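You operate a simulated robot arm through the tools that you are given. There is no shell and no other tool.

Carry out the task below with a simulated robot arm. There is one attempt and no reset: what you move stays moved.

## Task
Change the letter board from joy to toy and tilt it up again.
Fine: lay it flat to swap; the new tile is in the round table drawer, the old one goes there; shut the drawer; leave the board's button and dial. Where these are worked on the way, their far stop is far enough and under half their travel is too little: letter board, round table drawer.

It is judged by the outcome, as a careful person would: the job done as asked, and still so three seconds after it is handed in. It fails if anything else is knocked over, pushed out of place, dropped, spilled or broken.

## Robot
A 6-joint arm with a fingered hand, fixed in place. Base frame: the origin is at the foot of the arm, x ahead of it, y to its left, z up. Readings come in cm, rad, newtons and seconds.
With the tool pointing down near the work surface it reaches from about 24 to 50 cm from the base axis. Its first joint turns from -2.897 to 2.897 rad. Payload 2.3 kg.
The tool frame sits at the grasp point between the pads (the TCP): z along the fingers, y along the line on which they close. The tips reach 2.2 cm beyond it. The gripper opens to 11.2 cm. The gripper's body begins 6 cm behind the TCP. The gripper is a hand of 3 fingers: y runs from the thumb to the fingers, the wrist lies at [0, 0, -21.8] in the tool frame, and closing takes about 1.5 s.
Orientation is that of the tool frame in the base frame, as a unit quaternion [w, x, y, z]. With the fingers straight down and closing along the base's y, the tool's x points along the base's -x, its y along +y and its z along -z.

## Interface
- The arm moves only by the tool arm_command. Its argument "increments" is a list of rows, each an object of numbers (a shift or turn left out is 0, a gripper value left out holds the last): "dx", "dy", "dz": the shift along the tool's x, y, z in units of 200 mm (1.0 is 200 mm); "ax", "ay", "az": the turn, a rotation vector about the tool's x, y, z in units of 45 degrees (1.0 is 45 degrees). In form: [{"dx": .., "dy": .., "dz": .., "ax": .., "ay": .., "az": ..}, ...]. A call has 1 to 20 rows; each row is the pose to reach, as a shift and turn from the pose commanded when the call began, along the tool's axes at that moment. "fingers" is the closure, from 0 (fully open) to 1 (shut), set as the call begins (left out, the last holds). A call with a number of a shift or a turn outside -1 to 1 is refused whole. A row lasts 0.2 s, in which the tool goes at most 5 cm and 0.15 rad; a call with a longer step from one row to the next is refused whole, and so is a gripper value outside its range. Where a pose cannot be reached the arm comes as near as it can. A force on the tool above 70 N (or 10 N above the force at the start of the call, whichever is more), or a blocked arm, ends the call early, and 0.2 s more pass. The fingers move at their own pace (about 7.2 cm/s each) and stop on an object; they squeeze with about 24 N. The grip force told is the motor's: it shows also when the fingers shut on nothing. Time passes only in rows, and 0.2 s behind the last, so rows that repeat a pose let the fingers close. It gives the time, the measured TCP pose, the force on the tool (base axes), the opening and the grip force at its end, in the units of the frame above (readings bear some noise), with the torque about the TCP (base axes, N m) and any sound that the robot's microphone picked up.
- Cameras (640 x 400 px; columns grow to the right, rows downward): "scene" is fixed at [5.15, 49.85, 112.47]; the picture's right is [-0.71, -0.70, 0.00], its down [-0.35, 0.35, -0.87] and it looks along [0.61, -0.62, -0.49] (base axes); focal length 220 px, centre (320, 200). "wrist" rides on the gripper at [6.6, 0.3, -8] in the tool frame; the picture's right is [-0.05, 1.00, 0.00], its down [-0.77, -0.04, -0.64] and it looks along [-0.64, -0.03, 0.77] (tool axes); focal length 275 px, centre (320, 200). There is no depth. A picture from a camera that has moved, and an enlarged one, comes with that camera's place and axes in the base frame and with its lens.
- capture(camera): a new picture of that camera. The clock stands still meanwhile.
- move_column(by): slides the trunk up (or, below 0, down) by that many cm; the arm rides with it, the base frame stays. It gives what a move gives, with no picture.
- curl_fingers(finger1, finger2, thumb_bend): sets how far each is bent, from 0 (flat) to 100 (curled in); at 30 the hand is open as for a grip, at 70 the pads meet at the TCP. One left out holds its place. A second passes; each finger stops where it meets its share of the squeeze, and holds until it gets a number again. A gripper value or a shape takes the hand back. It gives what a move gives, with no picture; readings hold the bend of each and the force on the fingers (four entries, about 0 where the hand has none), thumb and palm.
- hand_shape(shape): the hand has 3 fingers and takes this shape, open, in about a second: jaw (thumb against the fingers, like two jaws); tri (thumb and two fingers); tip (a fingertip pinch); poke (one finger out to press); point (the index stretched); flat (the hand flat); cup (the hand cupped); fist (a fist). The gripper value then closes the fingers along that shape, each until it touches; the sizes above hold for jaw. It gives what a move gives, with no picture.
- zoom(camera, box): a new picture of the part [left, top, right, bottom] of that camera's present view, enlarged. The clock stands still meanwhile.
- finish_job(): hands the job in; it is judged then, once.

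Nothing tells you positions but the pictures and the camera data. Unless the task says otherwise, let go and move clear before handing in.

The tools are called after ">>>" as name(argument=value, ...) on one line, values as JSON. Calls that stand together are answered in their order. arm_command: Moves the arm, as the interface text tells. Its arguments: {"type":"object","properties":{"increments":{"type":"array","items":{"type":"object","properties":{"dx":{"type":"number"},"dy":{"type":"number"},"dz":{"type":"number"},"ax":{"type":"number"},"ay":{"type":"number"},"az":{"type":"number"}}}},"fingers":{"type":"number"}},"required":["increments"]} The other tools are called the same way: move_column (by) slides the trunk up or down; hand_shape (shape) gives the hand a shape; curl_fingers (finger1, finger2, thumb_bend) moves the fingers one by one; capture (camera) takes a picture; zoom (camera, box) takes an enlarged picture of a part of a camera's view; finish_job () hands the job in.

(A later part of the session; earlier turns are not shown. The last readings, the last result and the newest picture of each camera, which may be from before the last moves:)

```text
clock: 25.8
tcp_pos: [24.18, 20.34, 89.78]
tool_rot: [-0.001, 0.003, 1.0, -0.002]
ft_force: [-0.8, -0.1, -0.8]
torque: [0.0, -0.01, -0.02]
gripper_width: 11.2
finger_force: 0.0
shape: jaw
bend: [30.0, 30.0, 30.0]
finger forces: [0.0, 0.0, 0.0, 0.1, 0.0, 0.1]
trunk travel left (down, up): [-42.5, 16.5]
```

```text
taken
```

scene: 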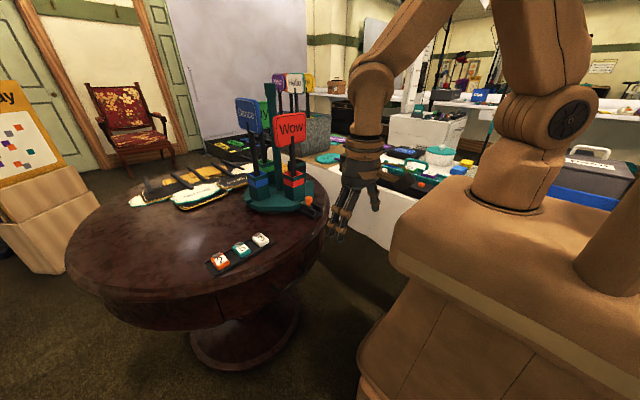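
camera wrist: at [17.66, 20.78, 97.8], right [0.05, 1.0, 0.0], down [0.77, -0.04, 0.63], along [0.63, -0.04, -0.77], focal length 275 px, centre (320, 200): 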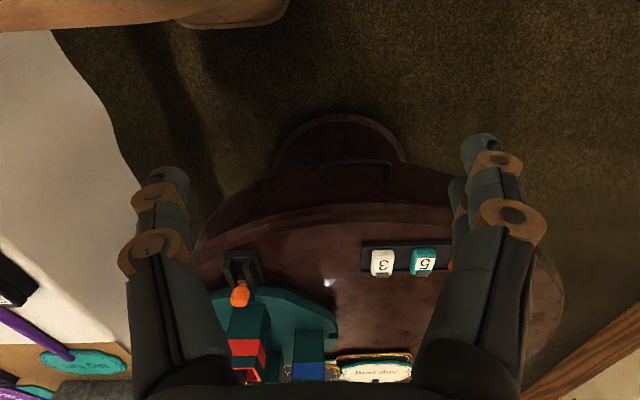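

>>> zoom(camera="wrist", box=[250, 100, 490, 250])

>>> zoom(camera="scene", box=[210, 230, 340, 320])

```text
2.67 times, centred on (370, 175) of wrist
camera zoom: at [17.66, 20.78, 97.8], right [0.05, 1.0, 0.0], down [0.77, -0.04, 0.63], along [0.63, -0.04, -0.77], focal length 734 px, centre (187, 267)
```

zoom: 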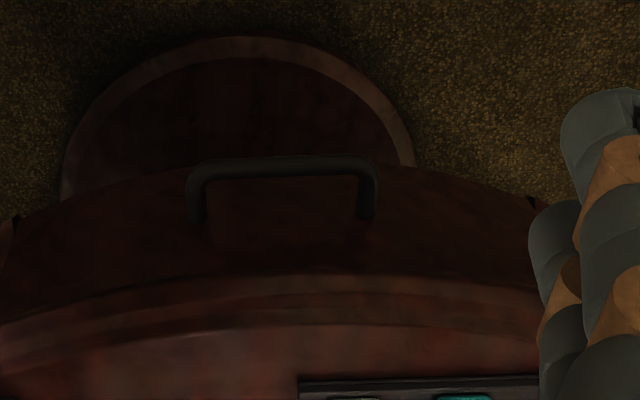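

```text
4.44 times, centred on (275, 275) of scene
camera zoom: at [5.15, 49.85, 112.47], right [-0.71, -0.7, 0.0], down [-0.35, 0.35, -0.87], along [0.61, -0.62, -0.49], focal length 978 px, centre (520, -133)
```

zoom: 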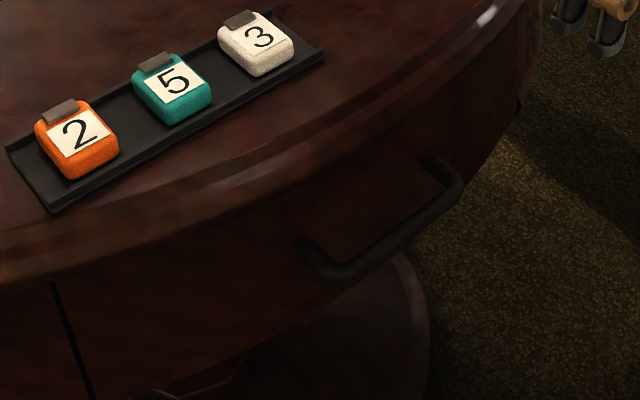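

The drawer bar is at about (40.3, y 20–29.6, 62.2), with a gap of about 2.5 cm behind it. The table rim overhangs slightly, so I'll turn the hand 90° and come in at 45° from the robot side.

>>> arm_command(increments=[{"az": 0.17}, {"az": 0.34}, {"az": 0.5}, {"az": 0.67}, {"az": 0.84}, {"az": 1.0}], fingers=0.5)

>>> arm_command(increments=[{"az": 0.17}, {"az": 0.34}, {"az": 0.5}, {"az": 0.67}, {"az": 0.84}, {"az": 1.0}, {"az": 1.0}])

>>> move_column(by=-12)

>>> capture(camera="wrist")

>>> capture(camera="scene")

```text
clock: 27.1
tcp_pos: [24.22, 20.37, 89.64]
tool_rot: [0.0, 0.385, 0.923, -0.002]
ft_force: [0.5, -0.4, -0.5]
torque: [-0.01, 0.02, 0.08]
gripper_width: 5.66
finger_force: 0.1
shape: jaw
bend: [72.0, 72.0, 70.0]
finger forces: [0.1, 0.1, 0.0, 0.0, 0.0, 0.0]
trunk travel left (down, up): [-42.5, 16.5]
```

```text
clock: 28.8
tcp_pos: [24.21, 20.63, 89.78]
tool_rot: [0.001, 0.709, 0.706, -0.001]
ft_force: [0.2, -0.1, 0.0]
torque: [0.0, 0.01, 0.01]
gripper_width: 5.66
finger_force: 0.1
shape: jaw
bend: [72.0, 72.0, 70.0]
finger forces: [0.0, 0.1, 0.1, 0.0, 0.0, 0.1]
trunk travel left (down, up): [-42.5, 16.5]
```

```text
clock: 30.2
tcp_pos: [24.29, 20.52, 77.71]
tool_rot: [0.002, 0.709, 0.705, -0.002]
ft_force: [-0.5, -0.3, -0.2]
torque: [0.0, 0.02, 0.01]
gripper_width: 5.64
finger_force: 0.0
shape: jaw
bend: [72.0, 72.0, 70.0]
finger forces: [0.0, 0.0, 0.0, 0.1, 0.0, 0.0]
trunk travel left (down, up): [-30.5, 28.5]
```

```text
taken
camera wrist: at [24.75, 27.15, 85.77], right [1.0, -0.05, 0.0], down [-0.04, -0.77, 0.64], along [-0.03, -0.64, -0.77], focal length 275 px, centre (320, 200)
```

wrist: 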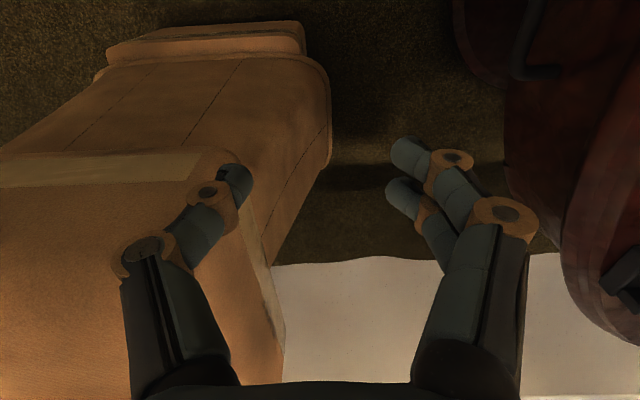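

```text
taken
```

scene: 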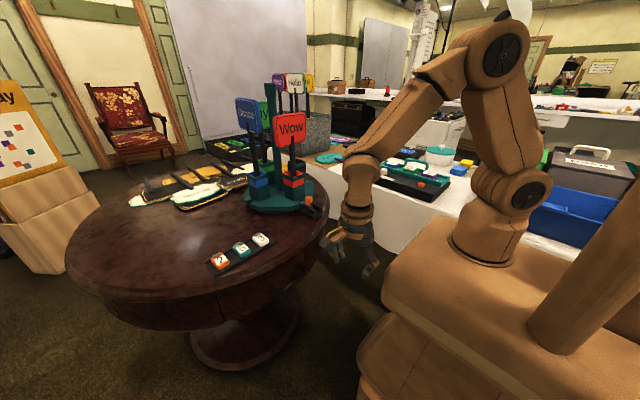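

The hand is turned. I'll tilt it 45° toward the drawer and bring it in front of the handle.

>>> arm_command(increments=[{"dx": 0.03, "dy": 0.06, "dz": 0.02, "ax": -0.16}, {"dx": 0.07, "dy": 0.13, "dz": 0.05, "ax": -0.33}, {"dx": 0.11, "dy": 0.21, "dz": 0.09, "ax": -0.5}, {"dx": 0.15, "dy": 0.29, "dz": 0.13, "ax": -0.67}, {"dx": 0.19, "dy": 0.37, "dz": 0.16, "ax": -0.84}, {"dx": 0.22, "dy": 0.435, "dz": 0.185, "ax": -1.0}, {"dx": 0.22, "dy": 0.435, "dz": 0.185, "ax": -1.0}])

>>> capture(camera="wrist")

>>> capture(camera="scene")

```text
clock: 31.9
tcp_pos: [32.97, 24.89, 74.04]
tool_rot: [0.273, 0.654, 0.653, 0.269]
ft_force: [0.2, -0.1, 1.2]
torque: [-0.03, 0.0, 0.01]
gripper_width: 5.66
finger_force: 0.0
shape: jaw
bend: [73.0, 73.0, 70.0]
finger forces: [0.1, 0.0, 0.1, 0.0, 0.0, 0.1]
trunk travel left (down, up): [-30.5, 28.5]
```

```text
taken
camera wrist: at [27.71, 31.56, 79.89], right [0.71, -0.05, 0.71], down [-0.48, -0.77, 0.43], along [0.52, -0.64, -0.56], focal length 275 px, centre (320, 200)
```

wrist: 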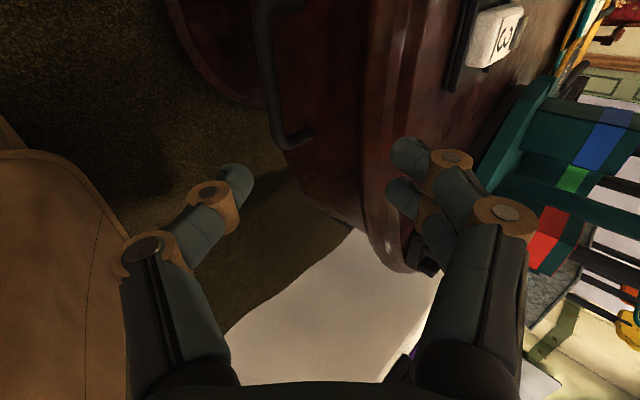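

```text
taken
```

scene: 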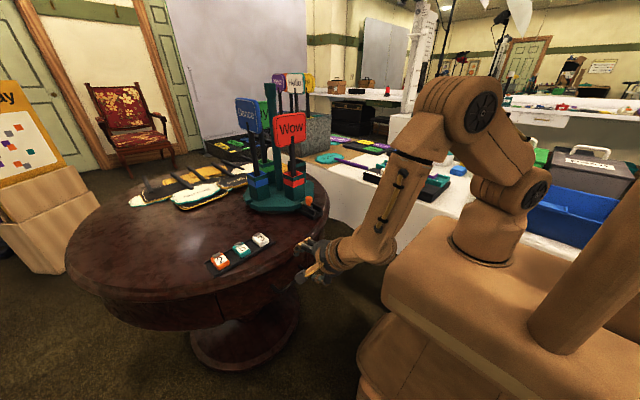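

>>> zoom(camera="wrist", box=[230, 0, 430, 180])

>>> zoom(camera="scene", box=[230, 220, 350, 310])

```text
2.22 times, centred on (330, 90) of wrist
camera zoom: at [27.71, 31.56, 79.89], right [0.71, -0.05, 0.71], down [-0.48, -0.77, 0.43], along [0.52, -0.64, -0.56], focal length 612 px, centre (298, 444)
```

zoom: 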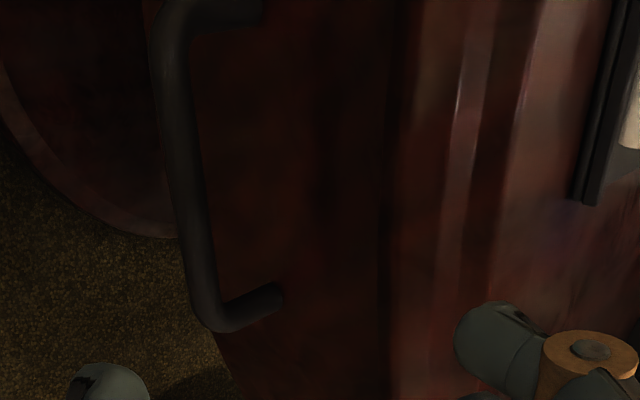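

```text
4.44 times, centred on (290, 265) of scene
camera zoom: at [5.15, 49.85, 112.47], right [-0.71, -0.7, 0.0], down [-0.35, 0.35, -0.87], along [0.61, -0.62, -0.49], focal length 978 px, centre (453, -89)
```

zoom: 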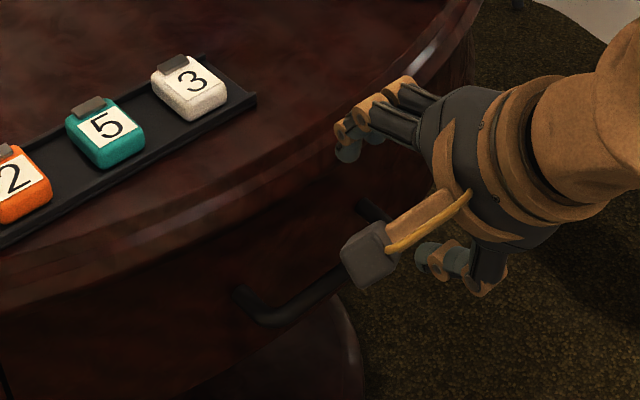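

The bar is confirmed at about (40.05, 25, 62.3). I'll narrow the opening, line up across the bar, and advance most of the way before checking.

>>> arm_command(increments=[{"dy": -0.05, "dz": 0.05}, {"dy": -0.1, "dz": 0.12}, {"dy": -0.15, "dz": 0.2}, {"dy": -0.165, "dz": 0.28}, {"dy": -0.165, "dz": 0.36}, {"dy": -0.165, "dz": 0.42}, {"dy": -0.165, "dz": 0.42}], fingers=0.65)

>>> zoom(camera="wrist", box=[200, 60, 480, 260])

>>> zoom(camera="scene", box=[230, 220, 350, 310])

```text
clock: 33.5
tcp_pos: [36.46, 24.91, 65.85]
tool_rot: [0.272, 0.654, 0.653, 0.268]
ft_force: [0.6, 0.5, 0.9]
torque: [-0.01, 0.02, 0.0]
gripper_width: 3.95
finger_force: 0.1
shape: jaw
bend: [73.0, 73.0, 70.0]
finger forces: [0.1, 0.1, 0.0, 0.0, 0.0, 0.1]
trunk travel left (down, up): [-30.5, 28.5]
```

```text
2.00 times, centred on (340, 160) of wrist
camera zoom: at [31.19, 31.51, 71.61], right [0.71, -0.05, 0.71], down [-0.48, -0.77, 0.43], along [0.52, -0.64, -0.57], focal length 551 px, centre (280, 280)
```

zoom: 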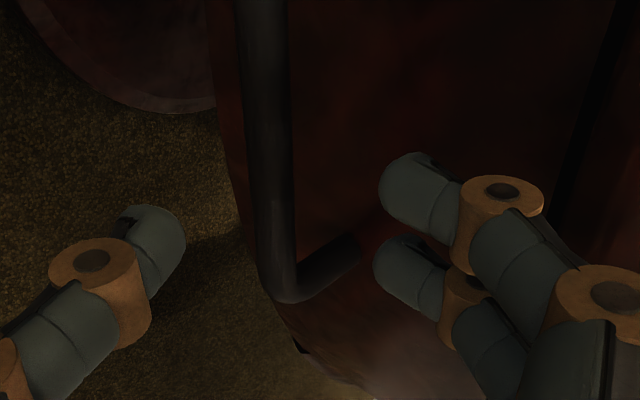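

```text
4.44 times, centred on (290, 265) of scene
camera zoom: at [5.15, 49.85, 112.47], right [-0.71, -0.7, 0.0], down [-0.35, 0.35, -0.87], along [0.61, -0.62, -0.49], focal length 978 px, centre (453, -89)
```

zoom: 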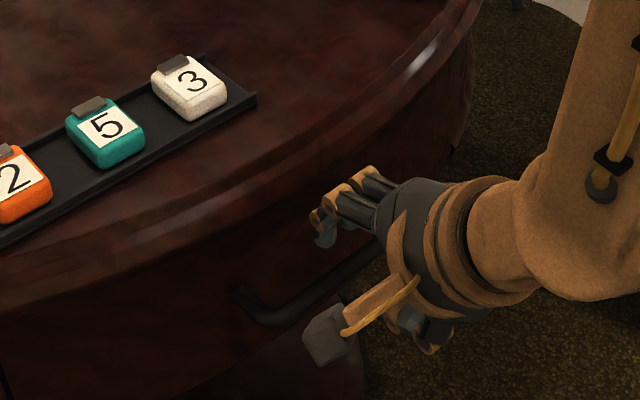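

The bar runs midway between the thumb and the fingers. I'll advance the remaining distance and then close around it.

>>> arm_command(increments=[{"dz": 0.05}, {"dz": 0.1}, {"dz": 0.15}, {"dz": 0.19}, {"dz": 0.19}])

>>> zoom(camera="wrist", box=[200, 60, 480, 260])

```text
clock: 34.6
tcp_pos: [39.27, 24.86, 62.93]
tool_rot: [0.272, 0.654, 0.653, 0.268]
ft_force: [0.2, -0.3, 0.1]
torque: [0.01, 0.02, 0.0]
gripper_width: 3.97
finger_force: 0.1
shape: jaw
bend: [73.0, 73.0, 70.0]
finger forces: [0.1, 0.1, 0.1, 0.1, 0.0, 0.0]
trunk travel left (down, up): [-30.5, 28.5]
```

```text
2.00 times, centred on (340, 160) of wrist
camera zoom: at [33.97, 31.44, 68.86], right [0.71, -0.05, 0.71], down [-0.48, -0.77, 0.43], along [0.52, -0.64, -0.57], focal length 551 px, centre (280, 280)
```

zoom: 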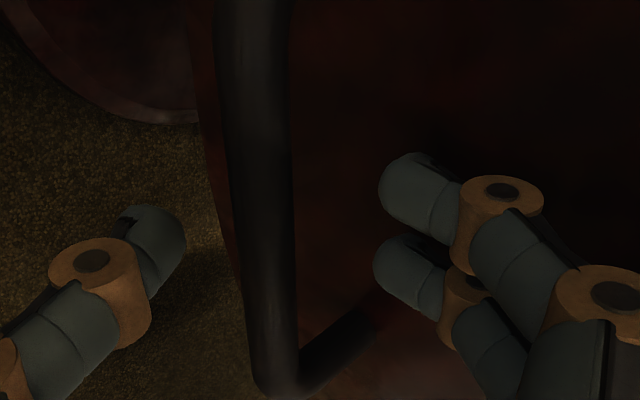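

>>> arm_command(increments=[{"dz": 0}, {"dz": 0}, {"dz": 0}, {"dz": 0}, {"dz": 0}, {"dz": 0}], fingers=1.0)

>>> zoom(camera="wrist", box=[200, 60, 480, 260])

```text
clock: 36.0
tcp_pos: [39.35, 24.76, 62.95]
tool_rot: [0.272, 0.654, 0.653, 0.268]
ft_force: [-0.9, -0.7, -6.1]
torque: [-0.01, 0.02, -0.02]
gripper_width: 0.49
finger_force: 24.5
shape: jaw
bend: [70.0, 71.0, 70.0]
finger forces: [9.0, 9.1, 0.0, 0.0, 22.0, 0.1]
trunk travel left (down, up): [-30.5, 28.5]
```

```text
2.00 times, centred on (340, 160) of wrist
camera zoom: at [33.99, 31.45, 68.82], right [0.71, -0.05, 0.7], down [-0.48, -0.77, 0.43], along [0.52, -0.64, -0.57], focal length 551 px, centre (280, 280)
```

zoom: 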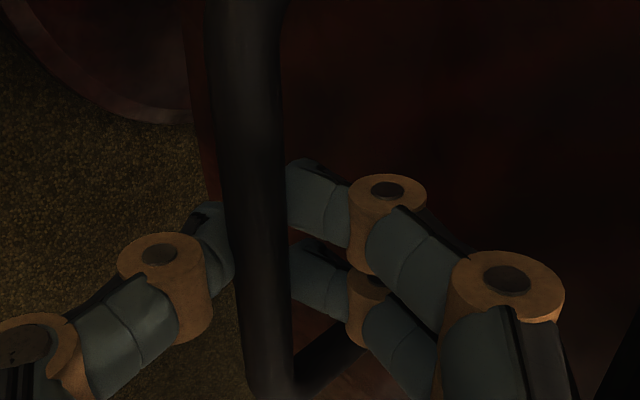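

The bar is gripped, with contact on both fingers and the thumb. I'll pull straight toward the robot (−x).

>>> arm_command(increments=[{"dy": -0.018, "dz": -0.018}, {"dy": -0.04, "dz": -0.04}, {"dy": -0.07, "dz": -0.07}, {"dy": -0.106, "dz": -0.106}, {"dy": -0.14, "dz": -0.14}, {"dy": -0.14, "dz": -0.14}])

>>> capture(camera="scene")

>>> capture(camera="wrist")

```text
clock: 37.5
tcp_pos: [35.34, 24.73, 62.97]
tool_rot: [0.271, 0.654, 0.653, 0.268]
ft_force: [0.7, -2.2, -10.2]
torque: [-0.02, 0.07, -0.02]
gripper_width: 0.48
finger_force: 24.4
shape: jaw
bend: [70.0, 71.0, 70.0]
finger forces: [9.2, 9.3, 0.0, 0.0, 23.9, 0.1]
trunk travel left (down, up): [-30.5, 28.5]
```

```text
taken
```

scene: 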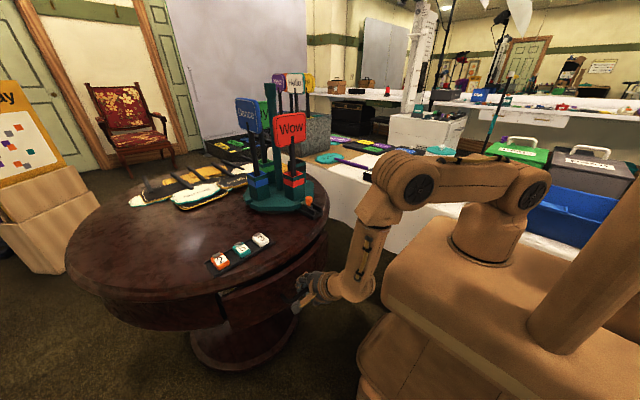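

```text
taken
camera wrist: at [30.0, 31.45, 68.86], right [0.71, -0.05, 0.7], down [-0.48, -0.77, 0.43], along [0.52, -0.64, -0.57], focal length 275 px, centre (320, 200)
```

wrist: 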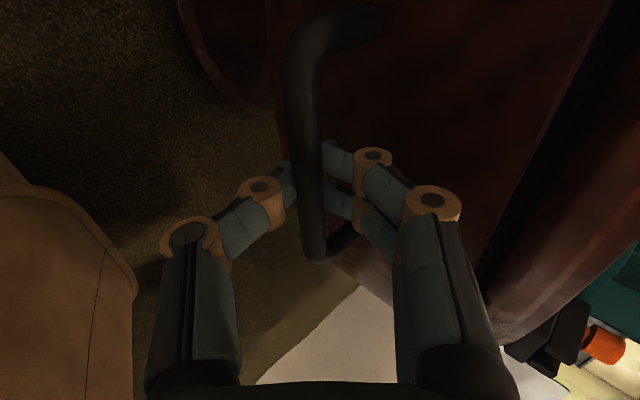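

The drawer is sliding out smoothly. I'll keep pulling while slowly turning the hand more upright, so the wrist stays away from the robot's body.

>>> arm_command(increments=[{"dy": -0.025, "dz": -0.025, "ax": 0.04}, {"dy": -0.05, "dz": -0.05, "ax": 0.09}, {"dy": -0.08, "dz": -0.08, "ax": 0.14}, {"dy": -0.11, "dz": -0.11, "ax": 0.2}, {"dy": -0.14, "dz": -0.14, "ax": 0.26}, {"dy": -0.177, "dz": -0.177, "ax": 0.33}, {"dy": -0.177, "dz": -0.177, "ax": 0.33}])

>>> capture(camera="scene")

>>> capture(camera="wrist")

```text
clock: 39.0
tcp_pos: [30.28, 24.97, 62.89]
tool_rot: [0.185, 0.684, 0.682, 0.182]
ft_force: [-0.6, -5.9, -8.1]
torque: [-0.08, -0.01, -0.02]
gripper_width: 0.48
finger_force: 24.1
shape: jaw
bend: [71.0, 71.0, 70.0]
finger forces: [8.5, 8.6, 0.1, 0.1, 25.1, 0.1]
trunk travel left (down, up): [-30.5, 28.5]
```

```text
taken
```

scene: 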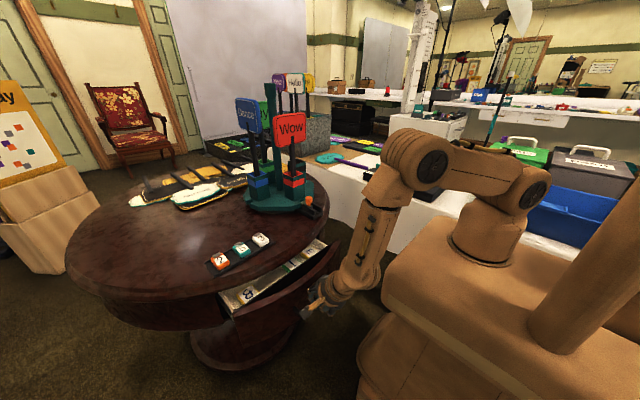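

```text
taken
camera wrist: at [26.75, 31.5, 70.12], right [0.87, -0.05, 0.5], down [-0.35, -0.77, 0.54], along [0.36, -0.64, -0.68], focal length 275 px, centre (320, 200)
```

wrist: 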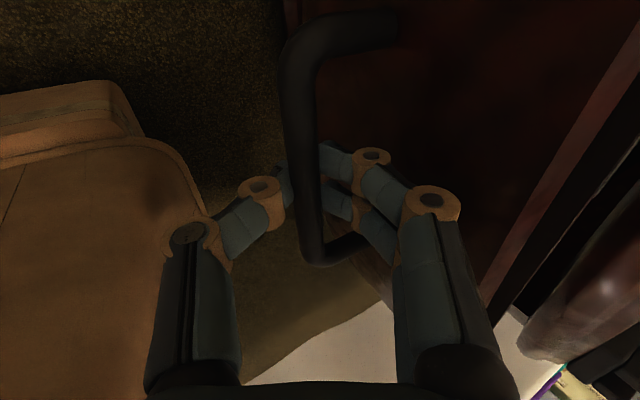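

Open by about 9 cm and I can see tiles inside. I'll pull a few cm more while turning the hand nearly upright, checking the force for the stop.

>>> arm_command(increments=[{"dy": -0.02, "dz": -0.0125, "ax": 0.08}, {"dy": -0.045, "dz": -0.026, "ax": 0.16}, {"dy": -0.07, "dz": -0.04, "ax": 0.24}, {"dy": -0.095, "dz": -0.055, "ax": 0.32}, {"dy": -0.12, "dz": -0.07, "ax": 0.4}, {"dy": -0.143, "dz": -0.083, "ax": 0.48}, {"dy": -0.143, "dz": -0.083, "ax": 0.48}])

>>> capture(camera="scene")

>>> capture(camera="wrist")

```text
clock: 40.6
tcp_pos: [26.74, 24.8, 63.07]
tool_rot: [0.054, 0.707, 0.704, 0.051]
ft_force: [-0.5, -4.6, -2.0]
torque: [0.0, -1.57, -0.1]
gripper_width: 0.03
finger_force: 23.5
shape: jaw
bend: [67.0, 67.0, 70.0]
finger forces: [26.1, 30.9, 0.0, 0.1, 18.1, 0.0]
trunk travel left (down, up): [-30.5, 28.5]
```

```text
taken
```

scene: 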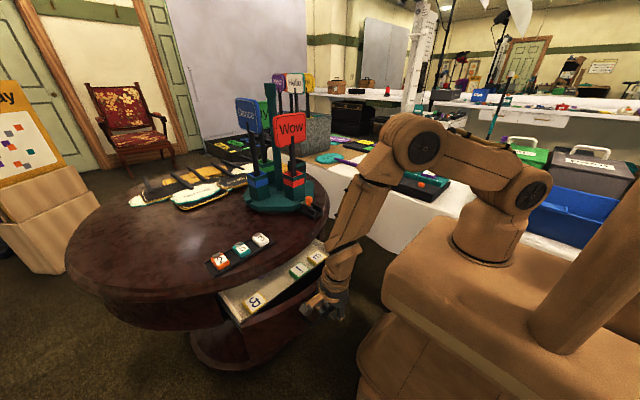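

```text
taken
camera wrist: at [26.2, 31.49, 71.17], right [0.99, -0.05, 0.15], down [-0.13, -0.77, 0.63], along [0.08, -0.64, -0.77], focal length 275 px, centre (320, 200)
```

wrist: 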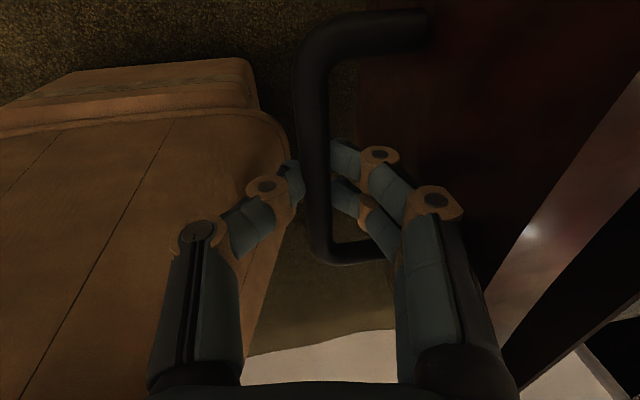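

>>> zoom(camera="scene", box=[200, 220, 360, 330])

```text
3.64 times, centred on (280, 275) of scene
camera zoom: at [5.15, 49.85, 112.47], right [-0.71, -0.7, 0.0], down [-0.35, 0.35, -0.87], along [0.61, -0.62, -0.49], focal length 800 px, centre (466, -73)
```

zoom: 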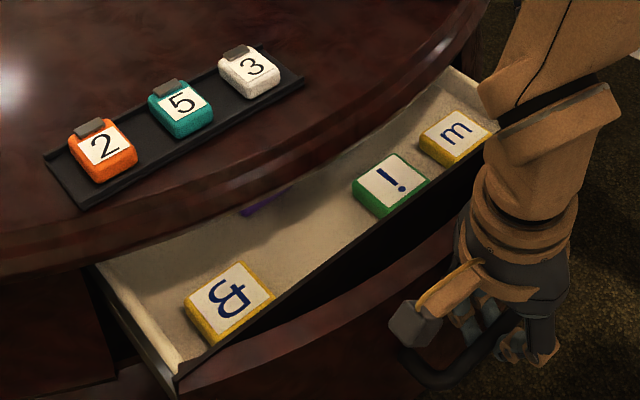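

The drawer shows tiles "m", "!", a yellow one, and a purple one deeper in. I'll pull further until the stop, easing the hand angle back slightly.

>>> arm_command(increments=[{"dy": -0.02, "dz": -0.003, "ax": -0.05}, {"dy": -0.045, "dz": -0.007, "ax": -0.1}, {"dy": -0.07, "dz": -0.01, "ax": -0.12}, {"dy": -0.1, "dz": -0.015, "ax": -0.12}, {"dy": -0.13, "dz": -0.019, "ax": -0.12}, {"dy": -0.13, "dz": -0.019, "ax": -0.12}])

>>> zoom(camera="scene", box=[200, 220, 360, 330])

```text
clock: 42.0
tcp_pos: [24.35, 24.84, 62.91]
tool_rot: [0.086, 0.704, 0.7, 0.084]
ft_force: [-0.4, 2.1, -6.0]
torque: [0.04, -0.05, 0.0]
gripper_width: 0.32
finger_force: 23.7
shape: jaw
bend: [71.0, 71.0, 70.0]
finger forces: [9.4, 9.4, 0.1, 0.0, 22.9, 0.0]
trunk travel left (down, up): [-30.5, 28.5]
```

```text
3.64 times, centred on (280, 275) of scene
camera zoom: at [5.15, 49.85, 112.47], right [-0.71, -0.7, 0.0], down [-0.35, 0.35, -0.87], along [0.61, -0.62, -0.49], focal length 800 px, centre (466, -73)
```

zoom: 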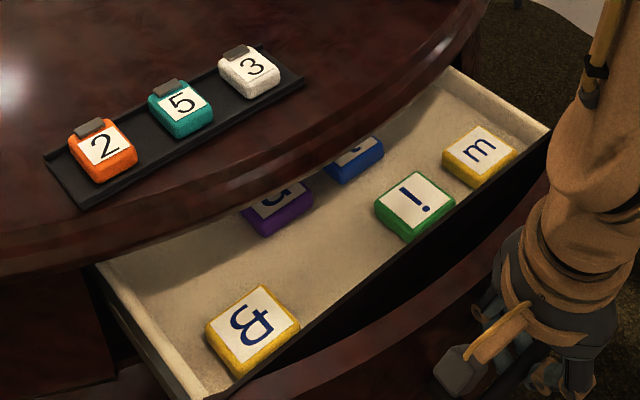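

>>> capture(camera="scene")

>>> capture(camera="wrist")

```text
taken
```

scene: 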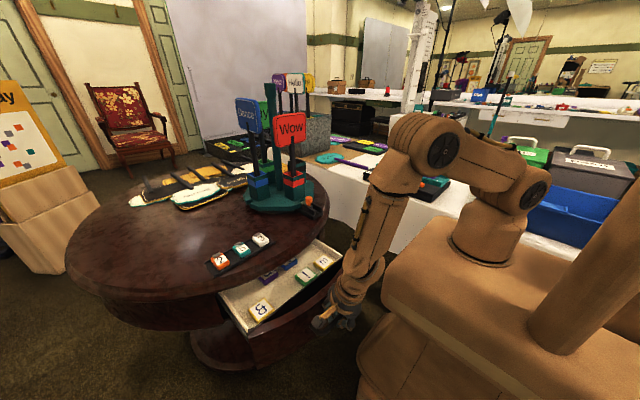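

```text
taken
camera wrist: at [22.87, 31.48, 70.9], right [0.97, -0.05, 0.24], down [-0.19, -0.77, 0.61], along [0.15, -0.64, -0.75], focal length 275 px, centre (320, 200)
```

wrist: 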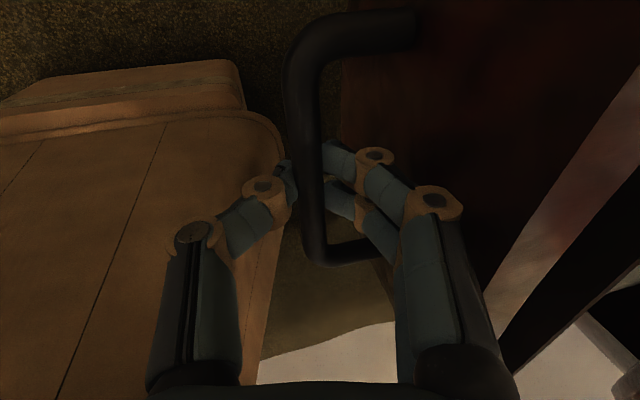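

>>> arm_command(increments=[{"dy": -0.02, "dz": -0.005}, {"dy": -0.045, "dz": -0.011}, {"dy": -0.07, "dz": -0.017}, {"dy": -0.1, "dz": -0.025}, {"dy": -0.1, "dz": -0.025}])

>>> zoom(camera="scene", box=[200, 220, 360, 330])

```text
clock: 43.2
tcp_pos: [22.21, 24.94, 63.1]
tool_rot: [0.087, 0.703, 0.701, 0.083]
ft_force: [0.8, -2.3, -12.8]
torque: [-0.02, -0.05, 0.03]
gripper_width: 0.29
finger_force: 24.4
shape: jaw
bend: [70.0, 71.0, 70.0]
finger forces: [9.7, 10.5, 0.0, 0.0, 24.7, 0.0]
trunk travel left (down, up): [-30.5, 28.5]
```

```text
3.64 times, centred on (280, 275) of scene
camera zoom: at [5.15, 49.85, 112.47], right [-0.71, -0.7, 0.0], down [-0.35, 0.35, -0.87], along [0.61, -0.62, -0.49], focal length 800 px, centre (466, -73)
```

zoom: 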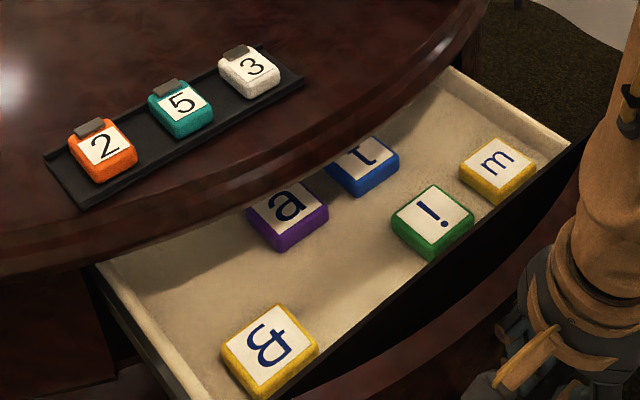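

The blue tile in the back is the "t", still partly under the table rim. I'll keep pulling to bring it clear.

>>> arm_command(increments=[{"dy": -0.02, "dz": -0.005}, {"dy": -0.045, "dz": -0.011}, {"dy": -0.07, "dz": -0.017}, {"dy": -0.1, "dz": -0.025}, {"dy": -0.13, "dz": -0.032}, {"dy": -0.13, "dz": -0.032}])

>>> capture(camera="scene")

```text
clock: 44.6
tcp_pos: [19.53, 24.89, 62.97]
tool_rot: [0.087, 0.703, 0.701, 0.083]
ft_force: [0.0, -5.5, -11.2]
torque: [-0.09, -0.05, -0.02]
gripper_width: 0.35
finger_force: 23.5
shape: jaw
bend: [70.0, 71.0, 70.0]
finger forces: [9.5, 9.9, 0.0, 0.1, 23.7, 0.0]
trunk travel left (down, up): [-30.5, 28.5]
```

```text
taken
```

scene: 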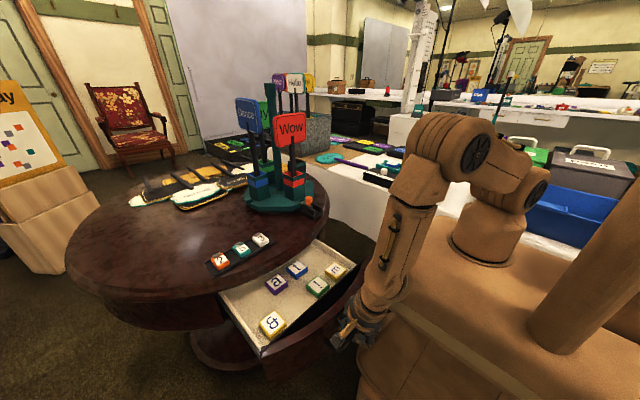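

>>> zoom(camera="scene", box=[210, 225, 390, 345])

>>> capture(camera="wrist")

```text
3.33 times, centred on (300, 285) of scene
camera zoom: at [5.15, 49.85, 112.47], right [-0.71, -0.7, 0.0], down [-0.35, 0.35, -0.87], along [0.61, -0.62, -0.49], focal length 734 px, centre (387, -83)
```

zoom: 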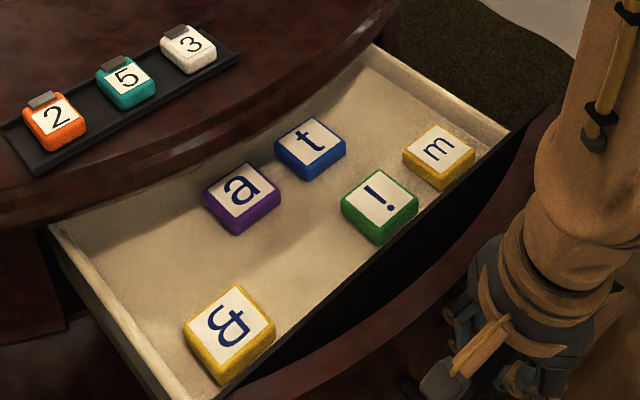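

```text
taken
camera wrist: at [18.14, 31.53, 70.92], right [0.97, -0.05, 0.24], down [-0.19, -0.77, 0.61], along [0.15, -0.64, -0.75], focal length 275 px, centre (320, 200)
```

wrist: 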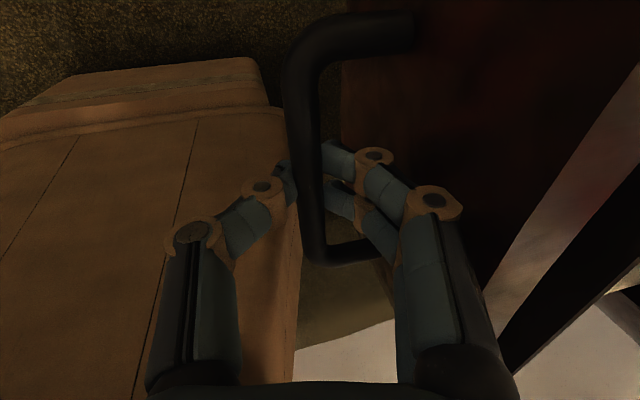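

The whole "t" is now visible, but I estimate it's still close to or under the rim. The drawer still slides freely, so I'll pull a little more.

>>> arm_command(increments=[{"dy": -0.02, "dz": -0.005}, {"dy": -0.045, "dz": -0.011}, {"dy": -0.07, "dz": -0.017}, {"dy": -0.1, "dz": -0.025}, {"dy": -0.13, "dz": -0.032}, {"dy": -0.13, "dz": -0.032}])

>>> zoom(camera="scene", box=[210, 225, 410, 350])

```text
clock: 46.0
tcp_pos: [17.05, 24.95, 63.0]
tool_rot: [0.087, 0.703, 0.701, 0.084]
ft_force: [0.5, -3.5, -10.3]
torque: [-0.05, -0.07, -0.01]
gripper_width: 0.3
finger_force: 24.0
shape: jaw
bend: [70.0, 71.0, 70.0]
finger forces: [9.5, 9.9, 0.0, 0.0, 23.3, 0.1]
trunk travel left (down, up): [-30.5, 28.5]
```

```text
3.20 times, centred on (310, 288) of scene
camera zoom: at [5.15, 49.85, 112.47], right [-0.71, -0.7, 0.0], down [-0.35, 0.35, -0.87], along [0.61, -0.62, -0.49], focal length 704 px, centre (352, -80)
```

zoom: 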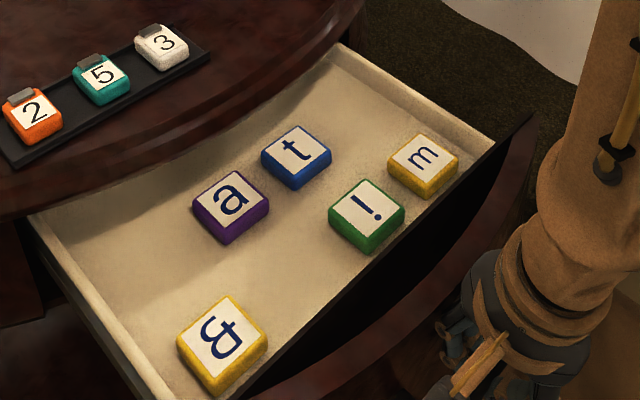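

>>> capture(camera="scene")

```text
taken
```

scene: 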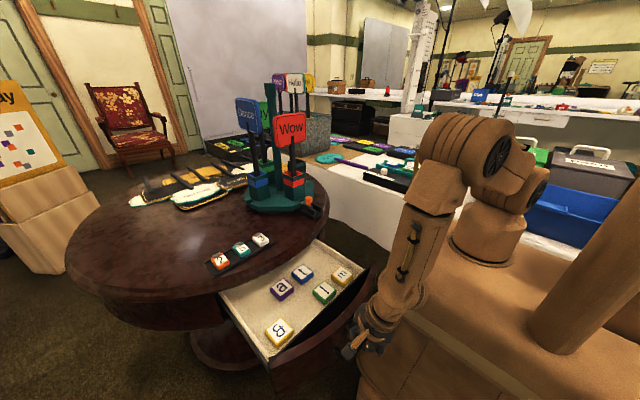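

There's room left on the robot side, so I'll pull about 2.5 cm more and watch for the stop or blocking.

>>> arm_command(increments=[{"dy": -0.02, "dz": -0.005}, {"dy": -0.045, "dz": -0.011}, {"dy": -0.07, "dz": -0.017}, {"dy": -0.1, "dz": -0.025}, {"dy": -0.125, "dz": -0.031}, {"dy": -0.125, "dz": -0.031}])

>>> zoom(camera="scene", box=[210, 225, 410, 350])

```text
clock: 47.5
tcp_pos: [14.28, 24.94, 62.95]
tool_rot: [0.087, 0.703, 0.701, 0.083]
ft_force: [0.5, -3.4, -8.5]
torque: [-0.05, -0.04, 0.01]
gripper_width: 0.31
finger_force: 24.1
shape: jaw
bend: [71.0, 71.0, 70.0]
finger forces: [9.3, 9.4, 0.0, 0.0, 23.1, 0.1]
trunk travel left (down, up): [-30.5, 28.5]
```

```text
3.20 times, centred on (310, 288) of scene
camera zoom: at [5.15, 49.85, 112.47], right [-0.71, -0.7, 0.0], down [-0.35, 0.35, -0.87], along [0.61, -0.62, -0.49], focal length 704 px, centre (352, -80)
```

zoom: 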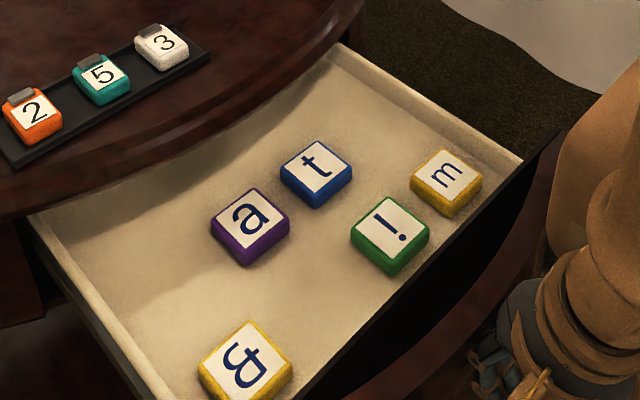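

The drawer is open about 25 cm and the "t" is at roughly (40.3, 19). I'll zoom in on the tile to read its orientation.

>>> zoom(camera="scene", box=[265, 255, 365, 318])

>>> zoom(camera="scene", box=[355, 150, 455, 210])

```text
6.35 times, centred on (315, 286) of scene
camera zoom: at [5.15, 49.85, 112.47], right [-0.71, -0.7, 0.0], down [-0.35, 0.35, -0.87], along [0.61, -0.62, -0.49], focal length 1397 px, centre (352, -349)
```

zoom: 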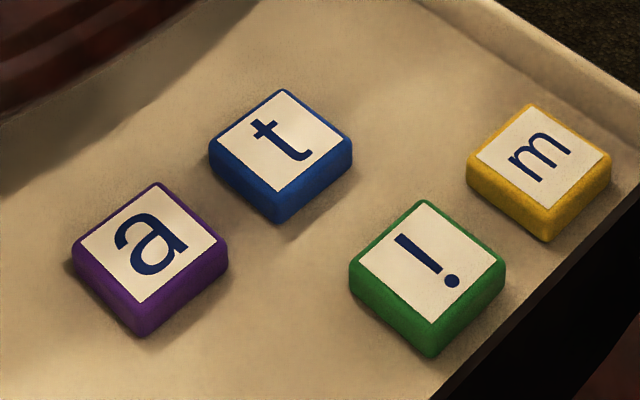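

```text
6.40 times, centred on (405, 180) of scene
camera zoom: at [5.15, 49.85, 112.47], right [-0.71, -0.7, 0.0], down [-0.35, 0.35, -0.87], along [0.61, -0.62, -0.49], focal length 1408 px, centre (-224, 328)
```

zoom: 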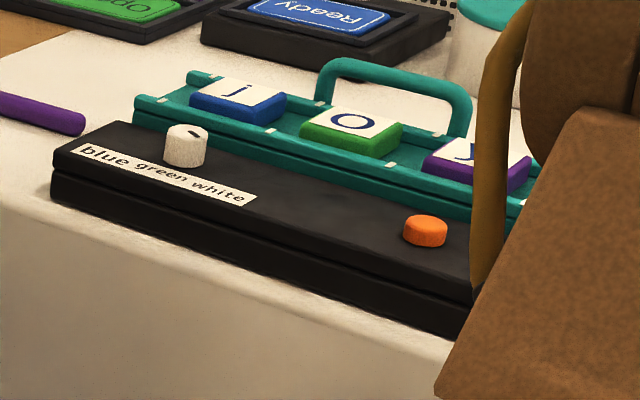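

The drawer is open enough. The "t" letter's top points to +x, so it needs a −90° turn for the board. I'll release the handle gently and retreat upward.

>>> arm_command(increments=[{"dz": 0}, {"dz": 0}, {"dz": -0.01}, {"dz": -0.03}, {"dz": -0.06}, {"dz": -0.06}], fingers=0.75)

>>> capture(camera="wrist")

```text
clock: 48.9
tcp_pos: [14.11, 24.99, 64.2]
tool_rot: [0.087, 0.703, 0.701, 0.084]
ft_force: [0.1, 0.3, 0.9]
torque: [-0.03, 0.02, 0.02]
gripper_width: 2.78
finger_force: 0.0
shape: jaw
bend: [73.0, 73.0, 70.0]
finger forces: [0.1, 0.0, 0.1, 0.0, 0.0, 0.0]
trunk travel left (down, up): [-30.5, 28.5]
```

```text
taken
camera wrist: at [12.64, 31.62, 72.08], right [0.97, -0.05, 0.24], down [-0.19, -0.77, 0.61], along [0.15, -0.64, -0.75], focal length 275 px, centre (320, 200)
```

wrist: 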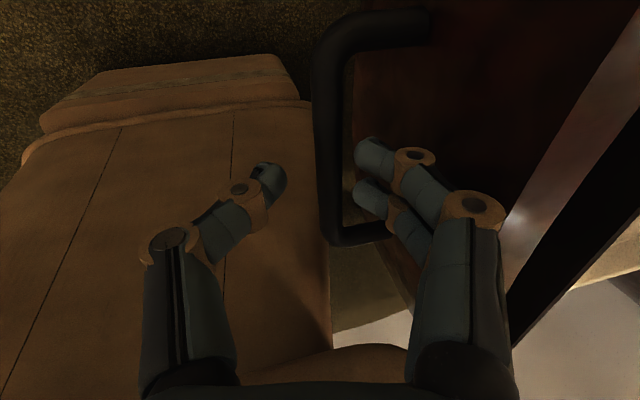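

>>> arm_command(increments=[{"dz": -0.08}, {"dz": -0.16}, {"dz": -0.24}, {"dy": 0.03, "dz": -0.36}, {"dy": 0.08, "dz": -0.5}, {"dy": 0.13, "dz": -0.68}, {"dy": 0.18, "dz": -0.85}, {"dy": 0.18, "dz": -0.85}])

>>> capture(camera="scene")

```text
clock: 50.6
tcp_pos: [13.55, 24.85, 81.24]
tool_rot: [0.086, 0.703, 0.701, 0.084]
ft_force: [0.2, -0.1, 0.3]
torque: [0.0, 0.02, 0.0]
gripper_width: 2.76
finger_force: 0.0
shape: jaw
bend: [73.0, 73.0, 70.0]
finger forces: [0.0, 0.0, 0.0, 0.0, 0.0, 0.1]
trunk travel left (down, up): [-30.5, 28.5]
```

```text
taken
```

scene: 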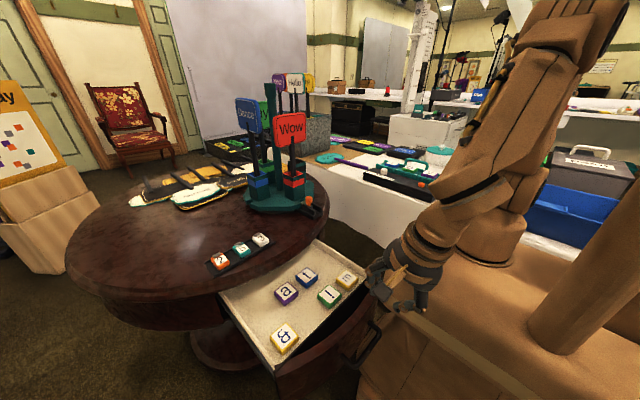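

Hand is clear and the drawer stays open. Now I'll raise the trunk and swing to the board to fetch the "j", levelling the hand first.

>>> move_column(by=12)

>>> arm_command(increments=[{"dx": -0.1, "dy": 0.1, "dz": 0.005, "ax": 0.06}, {"dx": -0.2, "dy": 0.2, "dz": 0.01, "ax": 0.12}, {"dx": -0.3, "dy": 0.3, "dz": 0.015, "ax": 0.18}, {"dx": -0.4, "dy": 0.4, "dz": 0.02, "ax": 0.25}, {"dx": -0.5, "dy": 0.51, "dz": 0.023, "ax": 0.31}, {"dx": -0.5, "dy": 0.51, "dz": 0.023, "ax": 0.31}], fingers=0.4)

```text
clock: 52.1
tcp_pos: [13.67, 24.75, 93.03]
tool_rot: [0.087, 0.703, 0.701, 0.084]
ft_force: [-0.9, -0.8, 0.2]
torque: [0.02, 0.02, -0.04]
gripper_width: 2.78
finger_force: 0.1
shape: jaw
bend: [73.0, 73.0, 70.0]
finger forces: [0.0, 0.0, 0.0, 0.1, 0.0, 0.0]
trunk travel left (down, up): [-42.5, 16.5]
```

```text
clock: 53.5
tcp_pos: [23.62, 14.85, 95.23]
tool_rot: [0.0, 0.709, 0.705, -0.001]
ft_force: [-0.4, -0.4, -0.3]
torque: [0.0, -0.02, -0.01]
gripper_width: 6.71
finger_force: 0.0
shape: jaw
bend: [71.0, 71.0, 71.0]
finger forces: [0.0, 0.1, 0.0, 0.0, 0.0, 0.0]
trunk travel left (down, up): [-42.5, 16.5]
```

>>> arm_command(increments=[{"dx": -0.18, "dy": 0.08}, {"dx": -0.36, "dy": 0.17}, {"dx": -0.55, "dy": 0.26}, {"dx": -0.74, "dy": 0.35}, {"dx": -0.9, "dy": 0.42}, {"dx": -0.99, "dy": 0.47}, {"dx": -0.99, "dy": 0.47}])

>>> arm_command(increments=[{"dx": -0.15, "dy": 0.1, "dz": 0.02, "ay": -0.1}, {"dx": -0.3, "dy": 0.2, "dz": 0.05, "ay": -0.2}, {"dx": -0.45, "dy": 0.3, "dz": 0.08, "ay": -0.3}, {"dx": -0.6, "dy": 0.4, "dz": 0.1, "ay": -0.4}, {"dx": -0.75, "dy": 0.5, "dz": 0.12, "ay": -0.5}, {"dx": -0.9, "dy": 0.58, "dz": 0.13, "ay": -0.55}, {"dx": -0.9, "dy": 0.58, "dz": 0.13, "ay": -0.55}])

>>> capture(camera="wrist")

```text
clock: 55.1
tcp_pos: [32.97, -5.15, 95.09]
tool_rot: [0.001, 0.708, 0.706, -0.001]
ft_force: [0.1, 0.5, 0.2]
torque: [-0.03, -0.03, -0.02]
gripper_width: 6.7
finger_force: 0.1
shape: jaw
bend: [71.0, 71.0, 71.0]
finger forces: [0.1, 0.0, 0.1, 0.0, 0.1, 0.1]
trunk travel left (down, up): [-42.5, 16.5]
```

```text
clock: 56.8
tcp_pos: [44.06, -23.29, 92.62]
tool_rot: [0.151, 0.692, 0.689, -0.153]
ft_force: [-0.6, 0.1, -0.2]
torque: [0.0, 0.01, 0.0]
gripper_width: 6.66
finger_force: 0.1
shape: jaw
bend: [71.0, 71.0, 71.0]
finger forces: [0.1, 0.1, 0.1, 0.1, 0.0, 0.0]
trunk travel left (down, up): [-42.5, 16.5]
```

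```text
taken
camera wrist: at [44.57, -13.95, 97.14], right [1.0, -0.05, 0.02], down [-0.04, -0.43, 0.9], along [-0.03, -0.9, -0.43], focal length 275 px, centre (320, 200)
```

wrist: 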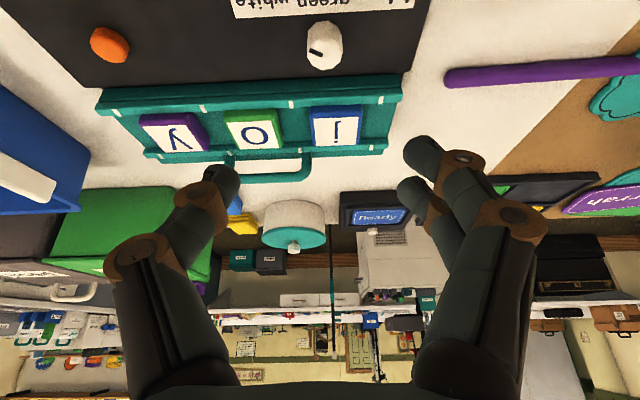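

I can see the flat board from this side. I'll zoom in to locate the "j" tile precisely.

>>> zoom(camera="wrist", box=[210, 60, 450, 210])

>>> zoom(camera="scene", box=[365, 145, 445, 195])

```text
2.67 times, centred on (330, 135) of wrist
camera zoom: at [44.57, -13.95, 97.14], right [1.0, -0.05, 0.02], down [-0.04, -0.43, 0.9], along [-0.03, -0.9, -0.43], focal length 734 px, centre (293, 373)
```

zoom: 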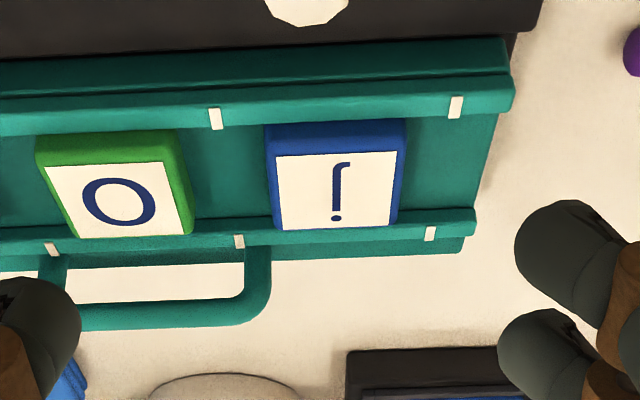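

```text
8.00 times, centred on (405, 170) of scene
camera zoom: at [5.15, 49.85, 112.47], right [-0.71, -0.7, 0.0], down [-0.35, 0.35, -0.87], along [0.61, -0.62, -0.49], focal length 1761 px, centre (-360, 440)
```

zoom: 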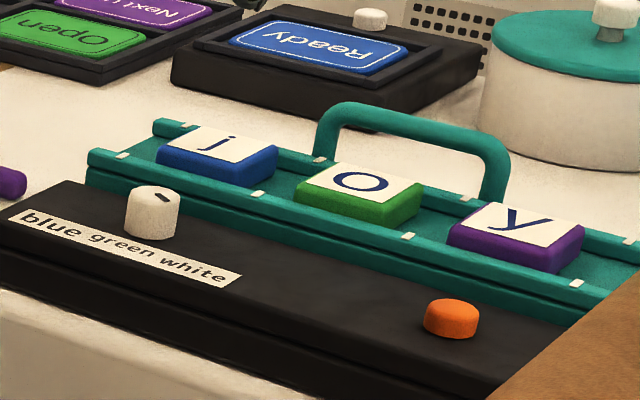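

The "j" tile's centre is about (45.4, −33.9), with its top at z ≈ 80.7. I'll move above it along the approach axis with the fingers open about 6.7 cm.

>>> arm_command(increments=[{"dx": -0.05, "dy": 0.016, "dz": 0.06}, {"dx": -0.11, "dy": 0.033, "dz": 0.13}, {"dx": -0.17, "dy": 0.05, "dz": 0.2}, {"dx": -0.216, "dy": 0.065, "dz": 0.27}, {"dx": -0.216, "dy": 0.065, "dz": 0.27}])

>>> capture(camera="wrist")

>>> zoom(camera="scene", box=[365, 145, 445, 195])

```text
clock: 58.0
tcp_pos: [45.46, -29.16, 89.43]
tool_rot: [0.151, 0.692, 0.689, -0.154]
ft_force: [-0.2, -0.3, -0.4]
torque: [0.03, -0.02, 0.03]
gripper_width: 6.66
finger_force: 0.1
shape: jaw
bend: [71.0, 71.0, 71.0]
finger forces: [0.0, 0.0, 0.1, 0.0, 0.1, 0.0]
out of reach, approached as far as the arm can: row 4, 5
trunk travel left (down, up): [-42.5, 16.5]
```

```text
taken
camera wrist: at [45.94, -19.8, 94.02], right [1.0, -0.05, 0.02], down [-0.04, -0.43, 0.9], along [-0.03, -0.9, -0.43], focal length 275 px, centre (320, 200)
```

wrist: 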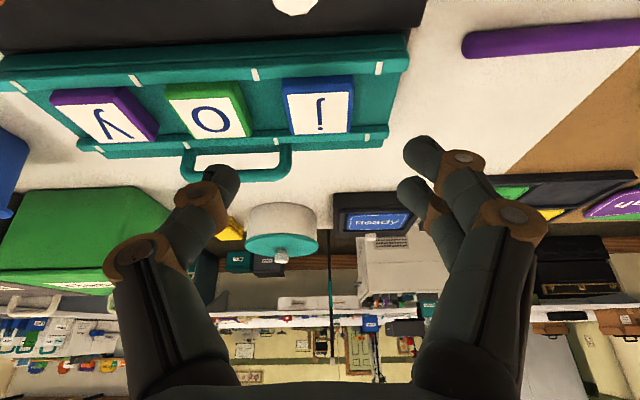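

```text
8.00 times, centred on (405, 170) of scene
camera zoom: at [5.15, 49.85, 112.47], right [-0.71, -0.7, 0.0], down [-0.35, 0.35, -0.87], along [0.61, -0.62, -0.49], focal length 1761 px, centre (-360, 440)
```

zoom: 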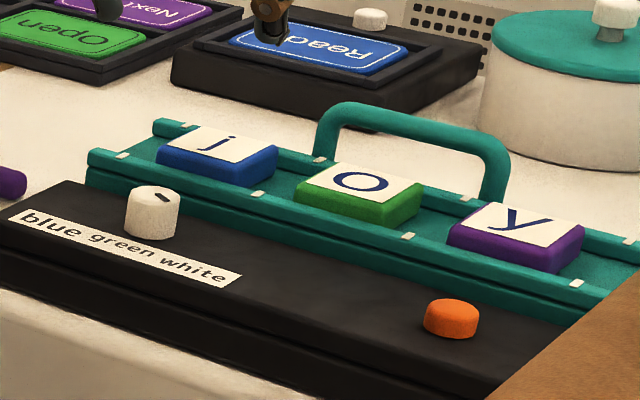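

At this tilt the arm is at its reach limit. I'll tilt to about 33° toward the board, which brings the wrist closer to the base, and hold above the tile.

>>> arm_command(increments=[{"dx": 0.02, "dz": 0.015, "ay": -0.08}, {"dx": 0.048, "dz": 0.038, "ay": -0.182}, {"dx": 0.048, "dz": 0.038, "ay": -0.182}])

>>> zoom(camera="wrist", box=[200, 20, 480, 220])

```text
clock: 58.8
tcp_pos: [45.45, -28.6, 88.43]
tool_rot: [0.201, 0.679, 0.676, -0.203]
ft_force: [0.0, 0.8, 0.7]
torque: [0.0, -0.01, 0.02]
gripper_width: 6.7
finger_force: 0.1
shape: jaw
bend: [71.0, 71.0, 71.0]
finger forces: [0.1, 0.0, 0.0, 0.1, 0.1, 0.1]
trunk travel left (down, up): [-42.5, 16.5]
```

```text
2.00 times, centred on (340, 120) of wrist
camera zoom: at [46.04, -18.62, 91.52], right [1.0, -0.04, 0.02], down [-0.04, -0.3, 0.95], along [-0.03, -0.95, -0.3], focal length 551 px, centre (280, 360)
```

zoom: 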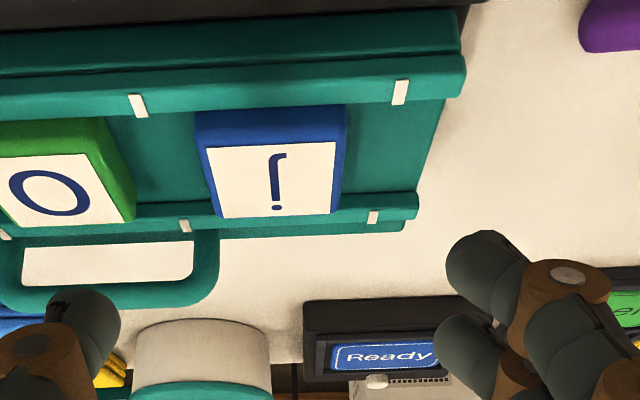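

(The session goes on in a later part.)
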